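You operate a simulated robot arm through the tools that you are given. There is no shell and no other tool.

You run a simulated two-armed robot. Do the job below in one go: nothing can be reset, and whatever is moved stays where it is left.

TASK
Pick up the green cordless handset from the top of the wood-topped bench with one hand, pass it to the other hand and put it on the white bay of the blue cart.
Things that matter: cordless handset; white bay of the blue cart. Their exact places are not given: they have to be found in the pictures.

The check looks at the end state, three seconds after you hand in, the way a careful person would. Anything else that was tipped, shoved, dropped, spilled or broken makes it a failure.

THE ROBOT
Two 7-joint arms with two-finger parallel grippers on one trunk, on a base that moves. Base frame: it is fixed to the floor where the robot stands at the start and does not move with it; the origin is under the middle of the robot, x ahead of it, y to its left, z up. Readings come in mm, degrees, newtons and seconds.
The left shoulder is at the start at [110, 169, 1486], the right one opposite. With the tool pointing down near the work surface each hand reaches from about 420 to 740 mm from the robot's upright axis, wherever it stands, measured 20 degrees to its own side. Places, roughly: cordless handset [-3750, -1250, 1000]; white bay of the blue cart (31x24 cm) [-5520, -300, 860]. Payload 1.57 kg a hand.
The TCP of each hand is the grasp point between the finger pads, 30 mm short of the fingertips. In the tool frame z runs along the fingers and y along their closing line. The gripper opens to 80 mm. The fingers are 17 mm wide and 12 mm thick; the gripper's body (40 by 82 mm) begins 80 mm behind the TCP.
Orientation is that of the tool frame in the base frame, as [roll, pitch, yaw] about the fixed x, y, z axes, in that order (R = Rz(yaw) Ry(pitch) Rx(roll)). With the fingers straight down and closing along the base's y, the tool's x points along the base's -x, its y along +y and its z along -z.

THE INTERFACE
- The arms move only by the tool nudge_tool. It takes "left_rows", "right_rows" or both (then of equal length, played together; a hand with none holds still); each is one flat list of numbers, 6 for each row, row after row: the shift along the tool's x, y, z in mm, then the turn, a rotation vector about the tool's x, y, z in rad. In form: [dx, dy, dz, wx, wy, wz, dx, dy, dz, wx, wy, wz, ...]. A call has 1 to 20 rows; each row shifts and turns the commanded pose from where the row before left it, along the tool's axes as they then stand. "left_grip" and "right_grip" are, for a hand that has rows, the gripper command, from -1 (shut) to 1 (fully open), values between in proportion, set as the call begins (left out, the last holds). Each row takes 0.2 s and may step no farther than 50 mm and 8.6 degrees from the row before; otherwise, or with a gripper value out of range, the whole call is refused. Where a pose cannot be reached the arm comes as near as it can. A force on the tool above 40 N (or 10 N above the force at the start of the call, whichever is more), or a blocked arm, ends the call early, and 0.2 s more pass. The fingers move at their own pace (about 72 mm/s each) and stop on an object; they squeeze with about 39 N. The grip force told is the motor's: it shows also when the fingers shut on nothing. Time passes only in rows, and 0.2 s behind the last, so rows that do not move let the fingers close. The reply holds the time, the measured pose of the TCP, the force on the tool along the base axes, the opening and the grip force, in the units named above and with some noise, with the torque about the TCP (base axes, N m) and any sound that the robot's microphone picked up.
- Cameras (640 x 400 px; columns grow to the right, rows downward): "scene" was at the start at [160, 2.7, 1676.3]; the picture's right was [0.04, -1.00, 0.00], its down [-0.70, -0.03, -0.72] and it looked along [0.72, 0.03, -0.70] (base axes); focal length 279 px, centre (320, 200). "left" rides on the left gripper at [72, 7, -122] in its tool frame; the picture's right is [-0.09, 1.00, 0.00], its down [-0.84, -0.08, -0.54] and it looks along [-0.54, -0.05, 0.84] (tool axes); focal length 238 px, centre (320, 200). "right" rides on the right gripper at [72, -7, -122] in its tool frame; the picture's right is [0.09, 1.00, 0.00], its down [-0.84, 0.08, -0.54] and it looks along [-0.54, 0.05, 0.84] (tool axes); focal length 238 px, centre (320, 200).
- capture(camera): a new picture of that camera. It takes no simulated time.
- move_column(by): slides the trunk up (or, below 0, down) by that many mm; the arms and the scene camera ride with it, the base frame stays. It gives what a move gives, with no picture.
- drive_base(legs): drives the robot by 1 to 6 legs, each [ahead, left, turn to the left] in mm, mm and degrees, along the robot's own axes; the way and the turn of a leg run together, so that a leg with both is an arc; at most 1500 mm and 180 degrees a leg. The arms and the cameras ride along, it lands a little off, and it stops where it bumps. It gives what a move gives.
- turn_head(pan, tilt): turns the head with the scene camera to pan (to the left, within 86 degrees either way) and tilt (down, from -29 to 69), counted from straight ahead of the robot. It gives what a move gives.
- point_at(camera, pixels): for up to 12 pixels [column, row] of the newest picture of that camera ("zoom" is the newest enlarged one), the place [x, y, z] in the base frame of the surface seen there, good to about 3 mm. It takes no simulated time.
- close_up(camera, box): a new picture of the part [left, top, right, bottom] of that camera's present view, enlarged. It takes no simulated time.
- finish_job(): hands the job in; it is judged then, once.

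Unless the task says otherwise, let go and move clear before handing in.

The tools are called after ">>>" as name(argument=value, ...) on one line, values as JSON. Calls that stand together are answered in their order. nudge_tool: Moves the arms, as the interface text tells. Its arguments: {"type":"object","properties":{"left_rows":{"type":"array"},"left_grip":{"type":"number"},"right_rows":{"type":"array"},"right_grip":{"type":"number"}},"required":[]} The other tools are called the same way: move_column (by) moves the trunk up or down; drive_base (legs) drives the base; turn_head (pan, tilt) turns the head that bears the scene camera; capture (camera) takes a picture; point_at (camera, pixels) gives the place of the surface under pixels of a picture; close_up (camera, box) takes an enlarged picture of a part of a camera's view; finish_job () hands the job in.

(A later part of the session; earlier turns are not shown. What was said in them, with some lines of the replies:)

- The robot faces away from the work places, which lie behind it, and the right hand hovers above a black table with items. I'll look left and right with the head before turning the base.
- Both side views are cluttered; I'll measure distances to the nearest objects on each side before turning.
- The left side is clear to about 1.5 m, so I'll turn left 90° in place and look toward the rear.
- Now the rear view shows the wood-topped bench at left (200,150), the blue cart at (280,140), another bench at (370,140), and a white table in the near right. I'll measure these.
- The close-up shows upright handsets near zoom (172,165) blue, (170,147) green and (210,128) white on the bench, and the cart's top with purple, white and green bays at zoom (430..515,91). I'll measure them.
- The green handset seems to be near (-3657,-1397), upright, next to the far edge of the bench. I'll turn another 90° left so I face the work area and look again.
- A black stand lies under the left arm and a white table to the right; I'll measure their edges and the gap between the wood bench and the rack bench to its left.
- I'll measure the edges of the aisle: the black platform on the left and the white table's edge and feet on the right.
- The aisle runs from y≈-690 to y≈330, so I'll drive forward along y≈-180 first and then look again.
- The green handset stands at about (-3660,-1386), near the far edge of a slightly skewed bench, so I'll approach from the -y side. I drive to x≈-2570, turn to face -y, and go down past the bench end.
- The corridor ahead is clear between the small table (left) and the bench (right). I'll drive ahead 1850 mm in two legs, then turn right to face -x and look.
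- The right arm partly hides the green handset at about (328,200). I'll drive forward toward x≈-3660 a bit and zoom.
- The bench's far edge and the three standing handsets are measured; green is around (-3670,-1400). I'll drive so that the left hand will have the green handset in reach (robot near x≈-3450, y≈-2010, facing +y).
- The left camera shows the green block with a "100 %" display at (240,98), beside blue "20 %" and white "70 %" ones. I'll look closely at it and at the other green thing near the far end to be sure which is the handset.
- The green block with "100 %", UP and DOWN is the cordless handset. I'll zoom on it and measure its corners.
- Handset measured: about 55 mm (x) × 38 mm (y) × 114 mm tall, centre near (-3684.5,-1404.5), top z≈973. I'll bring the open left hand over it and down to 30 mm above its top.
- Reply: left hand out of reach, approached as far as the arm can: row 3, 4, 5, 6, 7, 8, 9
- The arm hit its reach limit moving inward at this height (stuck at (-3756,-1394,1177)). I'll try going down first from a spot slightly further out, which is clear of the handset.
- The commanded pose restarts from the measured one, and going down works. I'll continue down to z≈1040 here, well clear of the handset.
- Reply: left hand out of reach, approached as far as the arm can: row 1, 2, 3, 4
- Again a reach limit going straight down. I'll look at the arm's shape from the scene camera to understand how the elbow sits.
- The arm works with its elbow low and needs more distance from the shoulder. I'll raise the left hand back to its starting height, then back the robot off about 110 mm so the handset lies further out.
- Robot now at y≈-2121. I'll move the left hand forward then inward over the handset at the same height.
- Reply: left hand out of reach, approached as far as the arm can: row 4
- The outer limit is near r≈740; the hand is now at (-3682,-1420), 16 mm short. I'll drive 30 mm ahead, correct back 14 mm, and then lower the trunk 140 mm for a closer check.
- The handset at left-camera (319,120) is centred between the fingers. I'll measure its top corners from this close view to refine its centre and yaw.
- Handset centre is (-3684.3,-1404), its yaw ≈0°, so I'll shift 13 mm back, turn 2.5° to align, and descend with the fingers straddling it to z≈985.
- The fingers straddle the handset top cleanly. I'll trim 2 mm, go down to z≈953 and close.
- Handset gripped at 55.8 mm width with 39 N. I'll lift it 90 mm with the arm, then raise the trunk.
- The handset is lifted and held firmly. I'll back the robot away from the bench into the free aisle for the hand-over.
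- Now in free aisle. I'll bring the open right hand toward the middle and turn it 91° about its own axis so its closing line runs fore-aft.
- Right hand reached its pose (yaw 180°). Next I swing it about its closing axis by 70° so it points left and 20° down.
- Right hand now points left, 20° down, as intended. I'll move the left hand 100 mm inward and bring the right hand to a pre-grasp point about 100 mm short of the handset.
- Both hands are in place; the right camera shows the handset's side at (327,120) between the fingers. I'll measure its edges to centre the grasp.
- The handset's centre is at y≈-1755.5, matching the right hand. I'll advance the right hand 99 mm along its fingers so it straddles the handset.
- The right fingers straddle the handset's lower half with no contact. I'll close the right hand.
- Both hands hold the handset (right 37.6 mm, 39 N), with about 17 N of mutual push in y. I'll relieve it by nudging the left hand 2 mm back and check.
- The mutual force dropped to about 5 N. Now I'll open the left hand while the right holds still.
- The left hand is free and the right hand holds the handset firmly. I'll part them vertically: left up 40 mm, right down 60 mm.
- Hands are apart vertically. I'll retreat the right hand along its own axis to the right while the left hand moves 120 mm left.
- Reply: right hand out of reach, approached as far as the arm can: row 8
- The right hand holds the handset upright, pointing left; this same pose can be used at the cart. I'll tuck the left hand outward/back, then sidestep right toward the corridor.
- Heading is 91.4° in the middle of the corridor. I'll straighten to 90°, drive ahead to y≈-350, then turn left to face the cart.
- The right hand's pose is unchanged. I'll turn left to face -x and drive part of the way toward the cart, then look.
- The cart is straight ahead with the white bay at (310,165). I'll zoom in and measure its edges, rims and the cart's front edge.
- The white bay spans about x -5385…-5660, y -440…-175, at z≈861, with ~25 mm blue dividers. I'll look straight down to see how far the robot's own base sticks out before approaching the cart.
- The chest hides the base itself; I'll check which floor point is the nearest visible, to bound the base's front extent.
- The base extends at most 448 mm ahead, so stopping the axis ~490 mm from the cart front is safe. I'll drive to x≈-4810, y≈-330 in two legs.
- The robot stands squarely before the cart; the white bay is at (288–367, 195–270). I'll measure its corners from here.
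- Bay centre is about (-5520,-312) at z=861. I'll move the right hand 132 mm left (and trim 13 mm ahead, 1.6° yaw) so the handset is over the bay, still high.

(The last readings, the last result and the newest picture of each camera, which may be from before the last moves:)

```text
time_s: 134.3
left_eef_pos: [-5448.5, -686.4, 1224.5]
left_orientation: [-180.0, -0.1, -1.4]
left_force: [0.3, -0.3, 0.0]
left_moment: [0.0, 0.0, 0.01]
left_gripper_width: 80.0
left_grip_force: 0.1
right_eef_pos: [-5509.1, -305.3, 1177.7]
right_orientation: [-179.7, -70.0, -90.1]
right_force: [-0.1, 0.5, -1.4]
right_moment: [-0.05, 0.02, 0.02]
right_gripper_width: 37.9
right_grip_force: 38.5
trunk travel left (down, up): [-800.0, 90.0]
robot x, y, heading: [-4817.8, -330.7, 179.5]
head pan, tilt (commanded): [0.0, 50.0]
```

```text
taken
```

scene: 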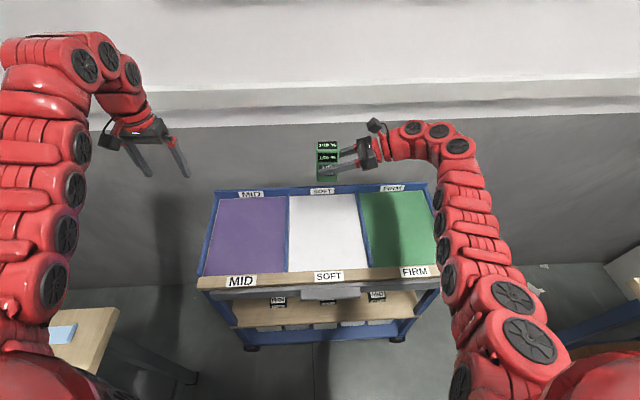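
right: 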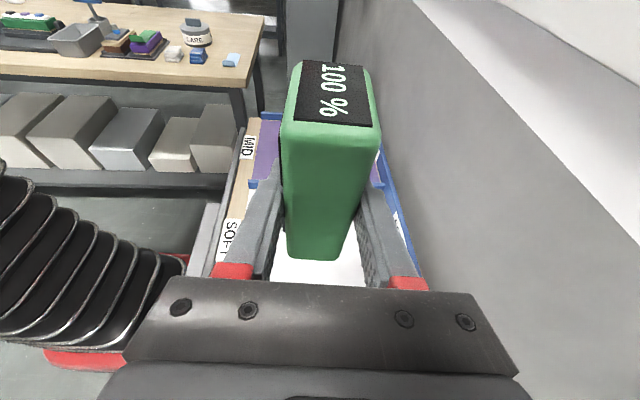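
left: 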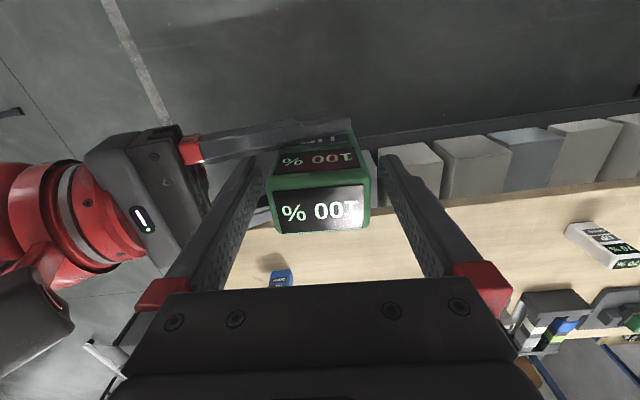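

Handset is over the bay. Before lowering the trunk I'll check where the arms' elbows are relative to the left bench and cart.

>>> point_at(camera="scene", pixels=[[60, 260], [50, 320], [20, 350], [65, 210], [110, 315], [75, 330], [500, 290], [530, 340], [450, 240], [440, 200], [460, 350], [20, 300]])

>>> turn_head(pan=45, tilt=60)

>>> capture(camera="scene")

```text
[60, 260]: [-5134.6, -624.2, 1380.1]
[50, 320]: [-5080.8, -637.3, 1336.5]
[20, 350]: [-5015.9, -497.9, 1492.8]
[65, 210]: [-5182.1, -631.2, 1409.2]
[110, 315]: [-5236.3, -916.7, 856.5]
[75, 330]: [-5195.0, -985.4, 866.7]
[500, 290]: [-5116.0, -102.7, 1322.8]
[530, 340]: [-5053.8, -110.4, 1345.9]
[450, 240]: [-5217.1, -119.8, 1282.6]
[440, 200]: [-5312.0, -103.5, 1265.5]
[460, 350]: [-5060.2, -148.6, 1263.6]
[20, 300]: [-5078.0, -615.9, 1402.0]
```

```text
time_s: 135.4
left_eef_pos: [-5448.3, -686.7, 1224.1]
left_orientation: [180.0, -0.1, -1.4]
left_force: [0.2, 0.8, 0.7]
left_moment: [-0.01, -0.01, -0.02]
left_gripper_width: 80.1
left_grip_force: 0.0
right_eef_pos: [-5508.6, -305.4, 1178.1]
right_orientation: [-179.7, -70.0, -90.0]
right_force: [-0.3, 0.6, -2.0]
right_moment: [0.02, -0.02, 0.01]
right_gripper_width: 37.9
right_grip_force: 38.9
trunk travel left (down, up): [-800.0, 90.0]
robot x, y, heading: [-4816.6, -328.9, 179.8]
head pan, tilt (commanded): [45.0, 60.0]
```

```text
taken
```

scene: 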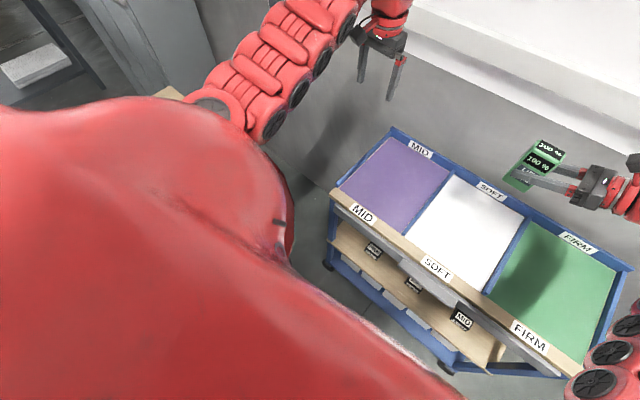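

Both arms run at z≥1260 and the left arm is ~280 mm clear of the bench, so lowering is safe. I'll lower the trunk 170 mm.

>>> move_column(by=-170)

>>> turn_head(pan=0, tilt=50)

>>> capture(camera="scene")

>>> capture(camera="right")

```text
time_s: 137.3
left_eef_pos: [-5448.6, -687.6, 1054.8]
left_orientation: [180.0, -0.2, -1.4]
left_force: [0.2, -0.2, 0.2]
left_moment: [0.01, 0.01, 0.01]
left_gripper_width: 80.0
left_grip_force: 0.0
right_eef_pos: [-5507.5, -305.5, 1009.1]
right_orientation: [-179.7, -70.0, -89.9]
right_force: [0.1, 0.0, -3.0]
right_moment: [0.01, -0.02, 0.01]
right_gripper_width: 37.7
right_grip_force: 38.4
trunk travel left (down, up): [-630.0, 260.0]
robot x, y, heading: [-4817.5, -334.8, 179.7]
head pan, tilt (commanded): [45.0, 60.0]
```

```text
time_s: 138.4
left_eef_pos: [-5448.5, -687.3, 1055.8]
left_orientation: [179.9, -0.1, -1.3]
left_force: [-0.8, -0.5, 0.7]
left_moment: [0.04, -0.01, -0.01]
left_gripper_width: 80.1
left_grip_force: 0.0
right_eef_pos: [-5508.8, -305.7, 1008.9]
right_orientation: [-179.7, -70.0, -90.0]
right_force: [-0.2, 0.3, -2.2]
right_moment: [-0.02, 0.0, -0.02]
right_gripper_width: 37.7
right_grip_force: 39.3
trunk travel left (down, up): [-630.0, 260.0]
robot x, y, heading: [-4818.3, -333.9, 179.9]
head pan, tilt (commanded): [0.0, 50.0]
```

```text
taken
```

scene: 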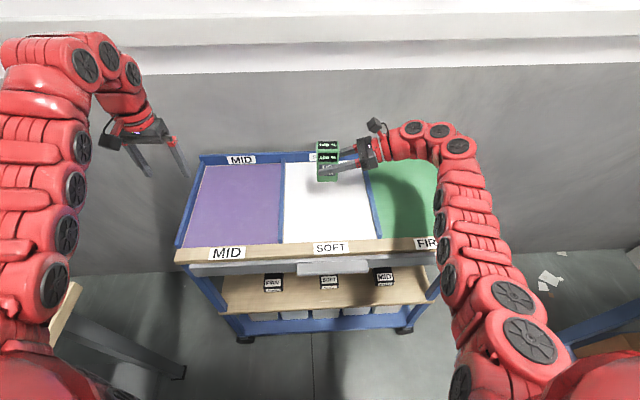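

```text
taken
```

right: 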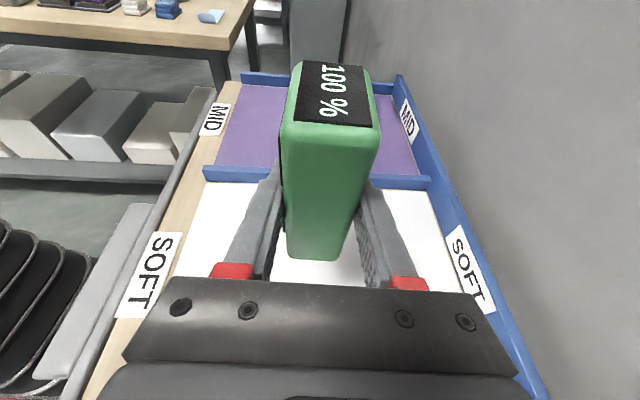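

The handset hangs over the white bay. I'll lower it 70 mm with the arm and then measure its bottom edge.

>>> nudge_tool(right_rows=[-16.45, 0, 5.99, 0, 0, 0, -16.45, 0, 5.99, 0, 0, 0, -16.45, 0, 5.99, 0, 0, 0, -16.45, 0, 5.99, 0, 0, 0, 0, 0, 0, 0, 0, 0])

>>> close_up(camera="scene", box=[270, 130, 400, 260])

```text
time_s: 139.7
left_eef_pos: [-5448.5, -687.5, 1053.8]
left_orientation: [180.0, -0.1, -1.4]
left_force: [1.3, 0.2, -0.4]
left_moment: [-0.01, -0.02, 0.0]
left_gripper_width: 79.9
left_grip_force: 0.0
right_eef_pos: [-5510.5, -304.2, 938.3]
right_orientation: [-179.7, -70.0, -90.0]
right_force: [0.0, -0.2, -1.5]
right_moment: [0.02, -0.04, 0.01]
right_gripper_width: 37.8
right_grip_force: 39.0
trunk travel left (down, up): [-630.0, 260.0]
robot x, y, heading: [-4815.5, -326.3, 179.6]
head pan, tilt (commanded): [0.0, 50.0]
```

```text
3.08 times, centred on (335, 195) of scene
```

zoom: 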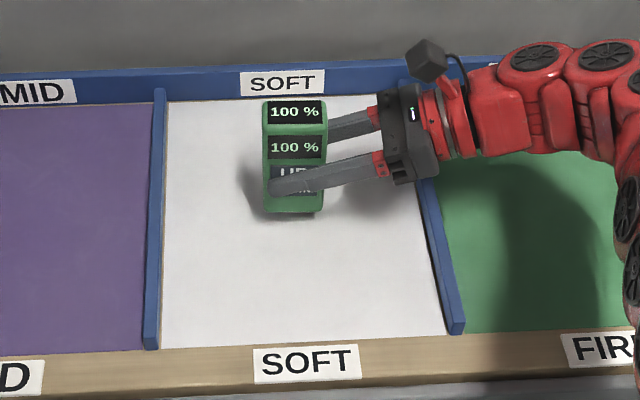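

>>> point_at(camera="zoom", pixels=[[295, 207], [275, 205], [315, 207], [295, 150], [267, 140], [325, 140], [295, 113], [295, 250], [200, 200], [380, 250], [295, 200]])

```text
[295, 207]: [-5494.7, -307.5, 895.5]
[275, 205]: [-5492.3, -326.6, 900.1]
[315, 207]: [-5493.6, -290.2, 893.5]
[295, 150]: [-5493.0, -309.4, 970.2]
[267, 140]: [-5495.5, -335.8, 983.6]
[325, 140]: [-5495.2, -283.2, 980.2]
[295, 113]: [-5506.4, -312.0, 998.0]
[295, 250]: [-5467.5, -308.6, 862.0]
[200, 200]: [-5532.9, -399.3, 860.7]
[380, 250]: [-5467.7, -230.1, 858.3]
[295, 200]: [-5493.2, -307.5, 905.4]
```

The handset's top is at z≈998, so its bottom is about 23 mm above the bay. I'll go down 17 mm, then creep with small steps while watching the force.

>>> nudge_tool(right_rows=[-8, 0, 2.9, 0, 0, 0, -8, 0, 2.9, 0, 0, 0, 0, 0, 0, 0, 0, 0])

>>> nudge_tool(right_rows=[-1.88, 0, 0.68, 0, 0, 0, 0, 0, 0, 0, 0, 0])

```text
time_s: 140.4
left_eef_pos: [-5448.4, -686.6, 1054.8]
left_orientation: [180.0, -0.1, -1.4]
left_force: [-0.6, 0.4, 0.7]
left_moment: [0.0, 0.0, 0.01]
left_gripper_width: 80.1
left_grip_force: 0.1
right_eef_pos: [-5508.4, -305.1, 920.8]
right_orientation: [-179.8, -69.9, -89.9]
right_force: [-0.1, 0.8, -2.9]
right_moment: [0.02, -0.02, 0.0]
right_gripper_width: 37.5
right_grip_force: 39.1
trunk travel left (down, up): [-630.0, 260.0]
robot x, y, heading: [-4817.9, -329.7, 179.7]
head pan, tilt (commanded): [0.0, 50.0]
```

```text
time_s: 141.1
left_eef_pos: [-5449.7, -686.1, 1054.6]
left_orientation: [179.9, -0.1, -1.3]
left_force: [0.2, -0.1, -0.3]
left_moment: [0.01, 0.0, -0.03]
left_gripper_width: 80.1
left_grip_force: 0.1
right_eef_pos: [-5509.1, -306.4, 919.5]
right_orientation: [-179.6, -70.1, -89.9]
right_force: [0.4, 0.8, -2.1]
right_moment: [0.0, 0.0, -0.03]
right_gripper_width: 37.7
right_grip_force: 39.2
trunk travel left (down, up): [-630.0, 260.0]
robot x, y, heading: [-4816.3, -333.8, 179.6]
head pan, tilt (commanded): [0.0, 50.0]
```

No contact yet at TCP z≈919.5. I continue creeping down 2 mm at a time.

>>> nudge_tool(right_rows=[-1.88, 0, 0.68, 0, 0, 0, 0, 0, 0, 0, 0, 0])

>>> nudge_tool(right_rows=[-1.41, 0, 0.51, 0, 0, 0, 0, 0, 0, 0, 0, 0])

```text
time_s: 141.7
left_eef_pos: [-5448.2, -686.2, 1054.3]
left_orientation: [-180.0, -0.1, -1.5]
left_force: [0.5, 0.0, 0.3]
left_moment: [0.0, 0.01, 0.0]
left_gripper_width: 79.9
left_grip_force: 0.0
right_eef_pos: [-5507.6, -304.7, 915.8]
right_orientation: [-179.5, -70.0, -89.9]
right_force: [-0.4, -0.2, -1.5]
right_moment: [0.01, 0.01, 0.02]
right_gripper_width: 37.7
right_grip_force: 39.4
trunk travel left (down, up): [-630.0, 260.0]
robot x, y, heading: [-4822.4, -331.1, 179.5]
head pan, tilt (commanded): [0.0, 50.0]
```

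```text
time_s: 142.2
left_eef_pos: [-5448.3, -688.1, 1054.5]
left_orientation: [180.0, -0.2, -1.4]
left_force: [-0.1, -0.2, 0.0]
left_moment: [-0.01, 0.0, -0.01]
left_gripper_width: 79.9
left_grip_force: 0.1
right_eef_pos: [-5508.0, -305.0, 915.1]
right_orientation: [-179.8, -69.9, -90.0]
right_force: [-0.5, 0.8, -2.6]
right_moment: [0.0, 0.01, -0.02]
right_gripper_width: 37.3
right_grip_force: 39.0
trunk travel left (down, up): [-630.0, 260.0]
robot x, y, heading: [-4817.8, -333.4, 179.7]
head pan, tilt (commanded): [0.0, 50.0]
```

Still only the handset's weight on the tool (z≈-2 N) at 915. Another 1.5 mm steps.

>>> nudge_tool(right_rows=[-1.41, 0, 0.51, 0, 0, 0, 0, 0, 0, 0, 0, 0])

>>> close_up(camera="scene", box=[290, 150, 370, 220])

```text
time_s: 142.8
left_eef_pos: [-5448.2, -687.4, 1056.1]
left_orientation: [-180.0, -0.1, -1.4]
left_force: [-0.5, 0.0, 0.4]
left_moment: [0.01, -0.02, 0.01]
left_gripper_width: 80.1
left_grip_force: 0.0
right_eef_pos: [-5509.3, -306.0, 916.6]
right_orientation: [-179.9, -70.0, -90.0]
right_force: [0.1, 1.0, -1.4]
right_moment: [0.01, -0.01, 0.04]
right_gripper_width: 37.8
right_grip_force: 39.4
trunk travel left (down, up): [-630.0, 260.0]
robot x, y, heading: [-4820.2, -331.0, 179.6]
head pan, tilt (commanded): [0.0, 50.0]
```

```text
5.71 times, centred on (330, 185) of scene
```

zoom: 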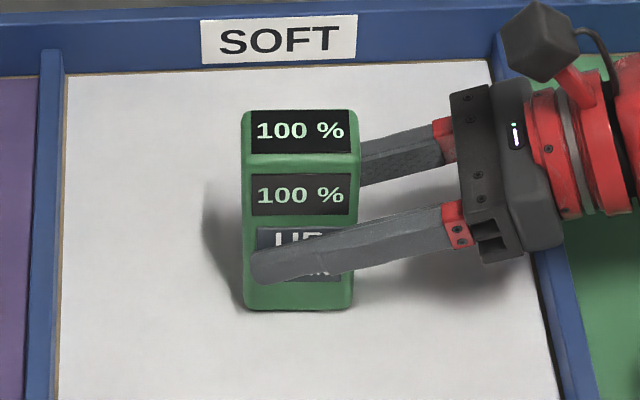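

Still slightly hovering. I'll creep 5 mm in one call of 1 mm rows; it will stop itself if force builds up.

>>> nudge_tool(right_rows=[-0.94, 0, 0.34, 0, 0, 0, -0.94, 0, 0.34, 0, 0, 0, -0.94, 0, 0.34, 0, 0, 0, 0, 0, 0, 0, 0, 0])

```text
time_s: 143.8
left_eef_pos: [-5448.9, -686.9, 1055.0]
left_orientation: [-179.9, -0.1, -1.5]
left_force: [-0.5, -0.7, 0.2]
left_moment: [-0.01, 0.0, 0.0]
left_gripper_width: 80.0
left_grip_force: 0.0
right_eef_pos: [-5505.8, -304.6, 911.1]
right_orientation: [180.0, -70.0, -89.6]
right_force: [-1.6, 0.7, 3.3]
right_moment: [-0.13, 0.1, -0.08]
right_gripper_width: 37.6
right_grip_force: 38.9
right hand out of reach, approached as far as the arm can: row 2
trunk travel left (down, up): [-630.0, 260.0]
robot x, y, heading: [-4822.2, -334.5, 179.6]
head pan, tilt (commanded): [0.0, 50.0]
```

The vertical force changed from about -2 to +3.3 N: the handset now rests on the bay. I'll check it visually before opening.

>>> capture(camera="right")

>>> close_up(camera="scene", box=[290, 150, 370, 220])

```text
taken
```

right: 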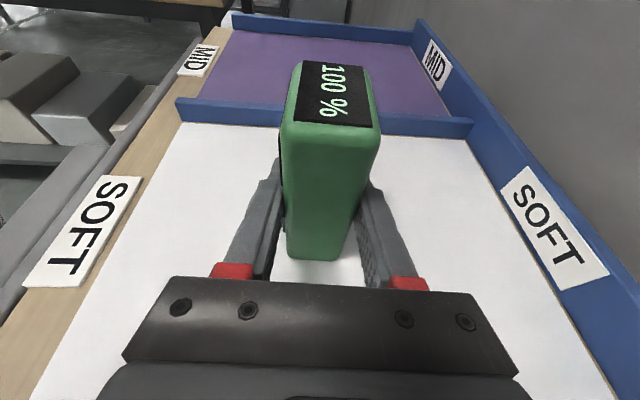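

```text
5.71 times, centred on (330, 185) of scene
```

zoom: 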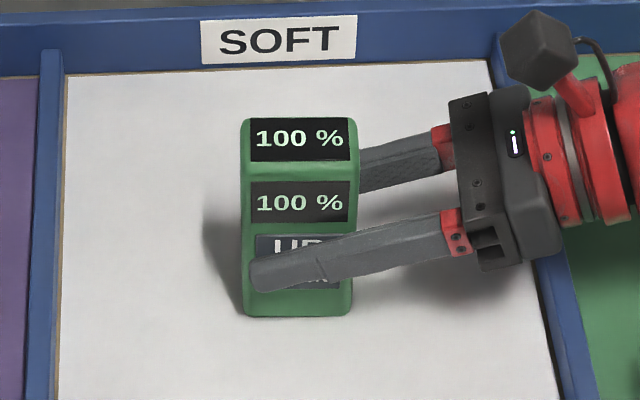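

The handset stands upright on the white bay. I'll open the right hand.

>>> nudge_tool(right_rows=[0, 0, 0, 0, 0, 0, 0, 0, 0, 0, 0, 0, 0, 0, 0, 0, 0, 0, 0, 0, 0, 0, 0, 0], right_grip=1)

>>> capture(camera="right")

>>> close_up(camera="scene", box=[290, 150, 370, 220])

```text
time_s: 144.8
left_eef_pos: [-5448.4, -686.1, 1055.5]
left_orientation: [179.9, -0.1, -1.4]
left_force: [-0.2, -0.5, 0.1]
left_moment: [0.0, -0.01, -0.02]
left_gripper_width: 79.8
left_grip_force: 0.1
right_eef_pos: [-5504.9, -306.6, 911.5]
right_orientation: [-179.8, -69.9, -89.9]
right_force: [-0.7, -0.1, -0.4]
right_moment: [0.03, -0.02, 0.01]
right_gripper_width: 79.8
right_grip_force: 0.0
trunk travel left (down, up): [-630.0, 260.0]
robot x, y, heading: [-4821.1, -330.5, 179.6]
head pan, tilt (commanded): [0.0, 50.0]
```

```text
taken
```

right: 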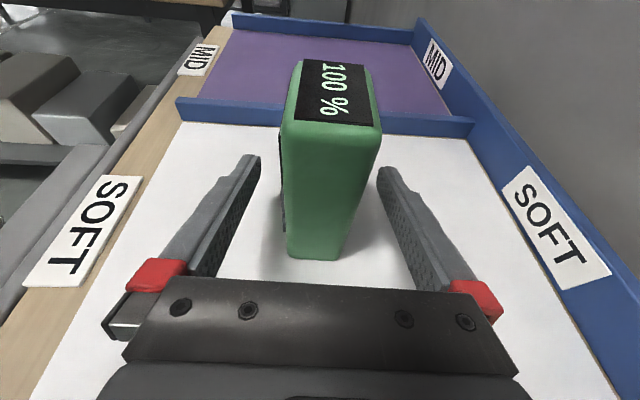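

```text
5.71 times, centred on (330, 185) of scene
```

zoom: 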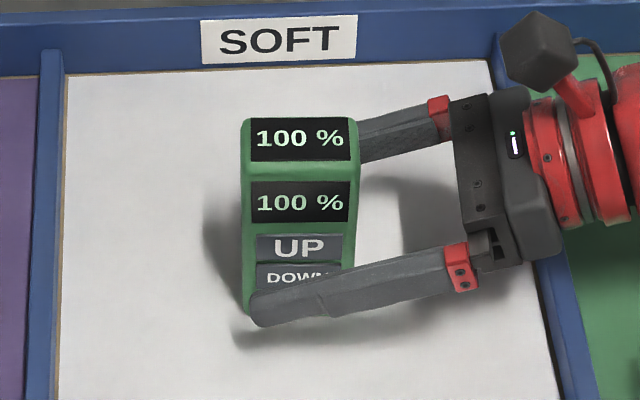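

Released and upright with both fingers clear. I'll retreat the right hand along its own axis (right and up).

>>> nudge_tool(right_rows=[0, 0, -15, 0, 0, 0, 0, 0, -15, 0, 0, 0, 0, 0, -15, 0, 0, 0, 0, 0, -20, 0, 0, 0, 0, 0, -20, 0, 0, 0, 0, 0, -20, 0, 0, 0])

>>> capture(camera="right")

>>> capture(camera="scene")

```text
time_s: 146.2
left_eef_pos: [-5448.5, -687.1, 1055.4]
left_orientation: [-180.0, -0.1, -1.4]
left_force: [-0.1, -1.0, -0.7]
left_moment: [0.01, 0.0, 0.02]
left_gripper_width: 79.9
left_grip_force: 0.0
right_eef_pos: [-5490.1, -211.0, 948.5]
right_orientation: [-179.8, -70.0, -90.0]
right_force: [0.5, 0.1, -0.5]
right_moment: [-0.02, 0.02, -0.03]
right_gripper_width: 80.0
right_grip_force: 0.0
right hand out of reach, approached as far as the arm can: row 2, 4, 5, 6
trunk travel left (down, up): [-630.0, 260.0]
robot x, y, heading: [-4822.4, -333.4, 179.5]
head pan, tilt (commanded): [0.0, 50.0]
```

```text
taken
```

right: 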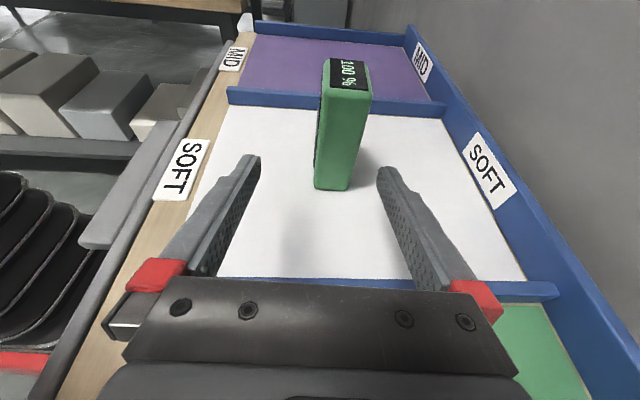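

```text
taken
```

scene: 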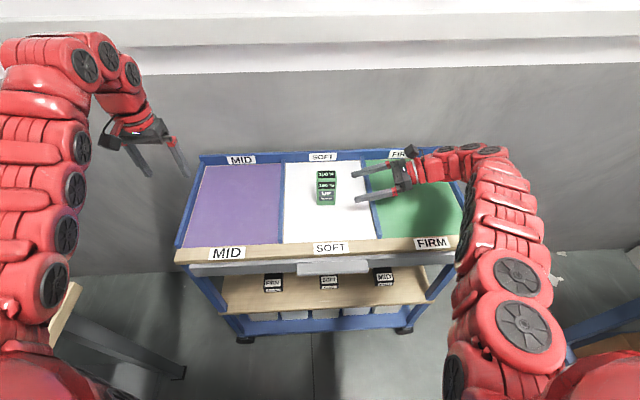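

The right hand is clear of the handset, which stands alone in the white bay. I'll raise the trunk and then back off a bit.

>>> move_column(by=200)

>>> drive_base(legs=[[-300, 0, 0]])

>>> capture(camera="scene")

>>> close_up(camera="scene", box=[220, 100, 420, 220])

```text
time_s: 148.4
left_eef_pos: [-5448.7, -685.9, 1254.5]
left_orientation: [179.9, -0.2, -1.5]
left_force: [0.4, -0.1, 0.4]
left_moment: [-0.03, -0.04, 0.01]
left_gripper_width: 79.8
left_grip_force: 0.1
right_eef_pos: [-5490.1, -210.7, 1148.3]
right_orientation: [-179.6, -69.9, -90.0]
right_force: [-0.3, -0.2, 0.9]
right_moment: [0.01, -0.02, 0.01]
right_gripper_width: 79.8
right_grip_force: 0.1
trunk travel left (down, up): [-830.0, 60.0]
robot x, y, heading: [-4818.8, -329.7, 179.8]
head pan, tilt (commanded): [0.0, 50.0]
```

```text
time_s: 150.5
left_eef_pos: [-5146.6, -688.2, 1253.5]
left_orientation: [-180.0, -0.2, -1.5]
left_force: [0.2, -0.2, -0.1]
left_moment: [-0.06, -0.01, -0.01]
left_gripper_width: 80.1
left_grip_force: 0.0
right_eef_pos: [-5188.6, -212.0, 1147.5]
right_orientation: [-179.6, -70.0, -90.2]
right_force: [-1.2, 0.2, 0.0]
right_moment: [0.0, 0.01, 0.02]
right_gripper_width: 80.1
right_grip_force: 0.2
trunk travel left (down, up): [-830.0, 60.0]
robot x, y, heading: [-4515.8, -334.8, 179.7]
head pan, tilt (commanded): [0.0, 50.0]
```

```text
taken
```

scene: 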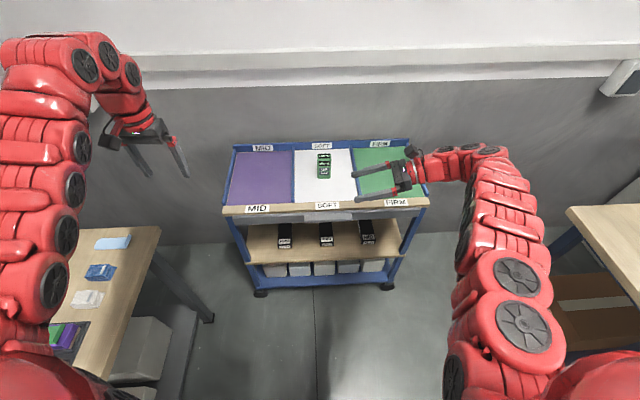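

```text
3.20 times, centred on (320, 160) of scene
```

zoom: 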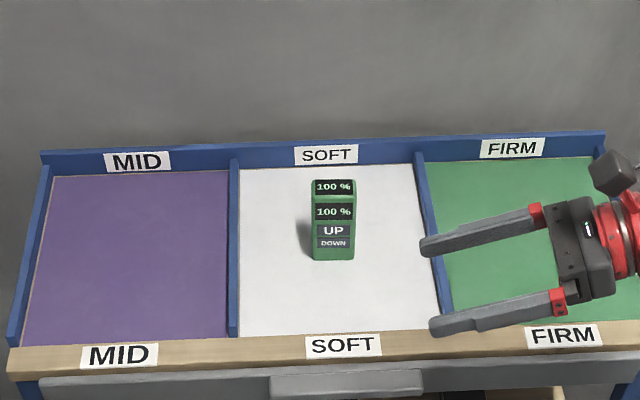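

The green handset stands upright inside the white bay at zoom (333,220). Both hands are empty and clear of it, and nothing I can see on the cart or the near end of the bench has been disturbed. I'm handing in.

>>> finish_job()

```text
The job is handed in.
```

The green cordless handset is standing upright in the white bay of the blue cart, close to its middle. I picked it up from the bench with the left hand, passed it to the right hand in the free aisle, and set it down.

It was still upright in the last picture, after both hands had let go and the robot had backed about 300 mm away from the cart. No bumps were reported. The cart looked undisturbed in the final pictures, but I did not look at the whole bench again after the pickup. The job has been handed in, and no result has come back yet.
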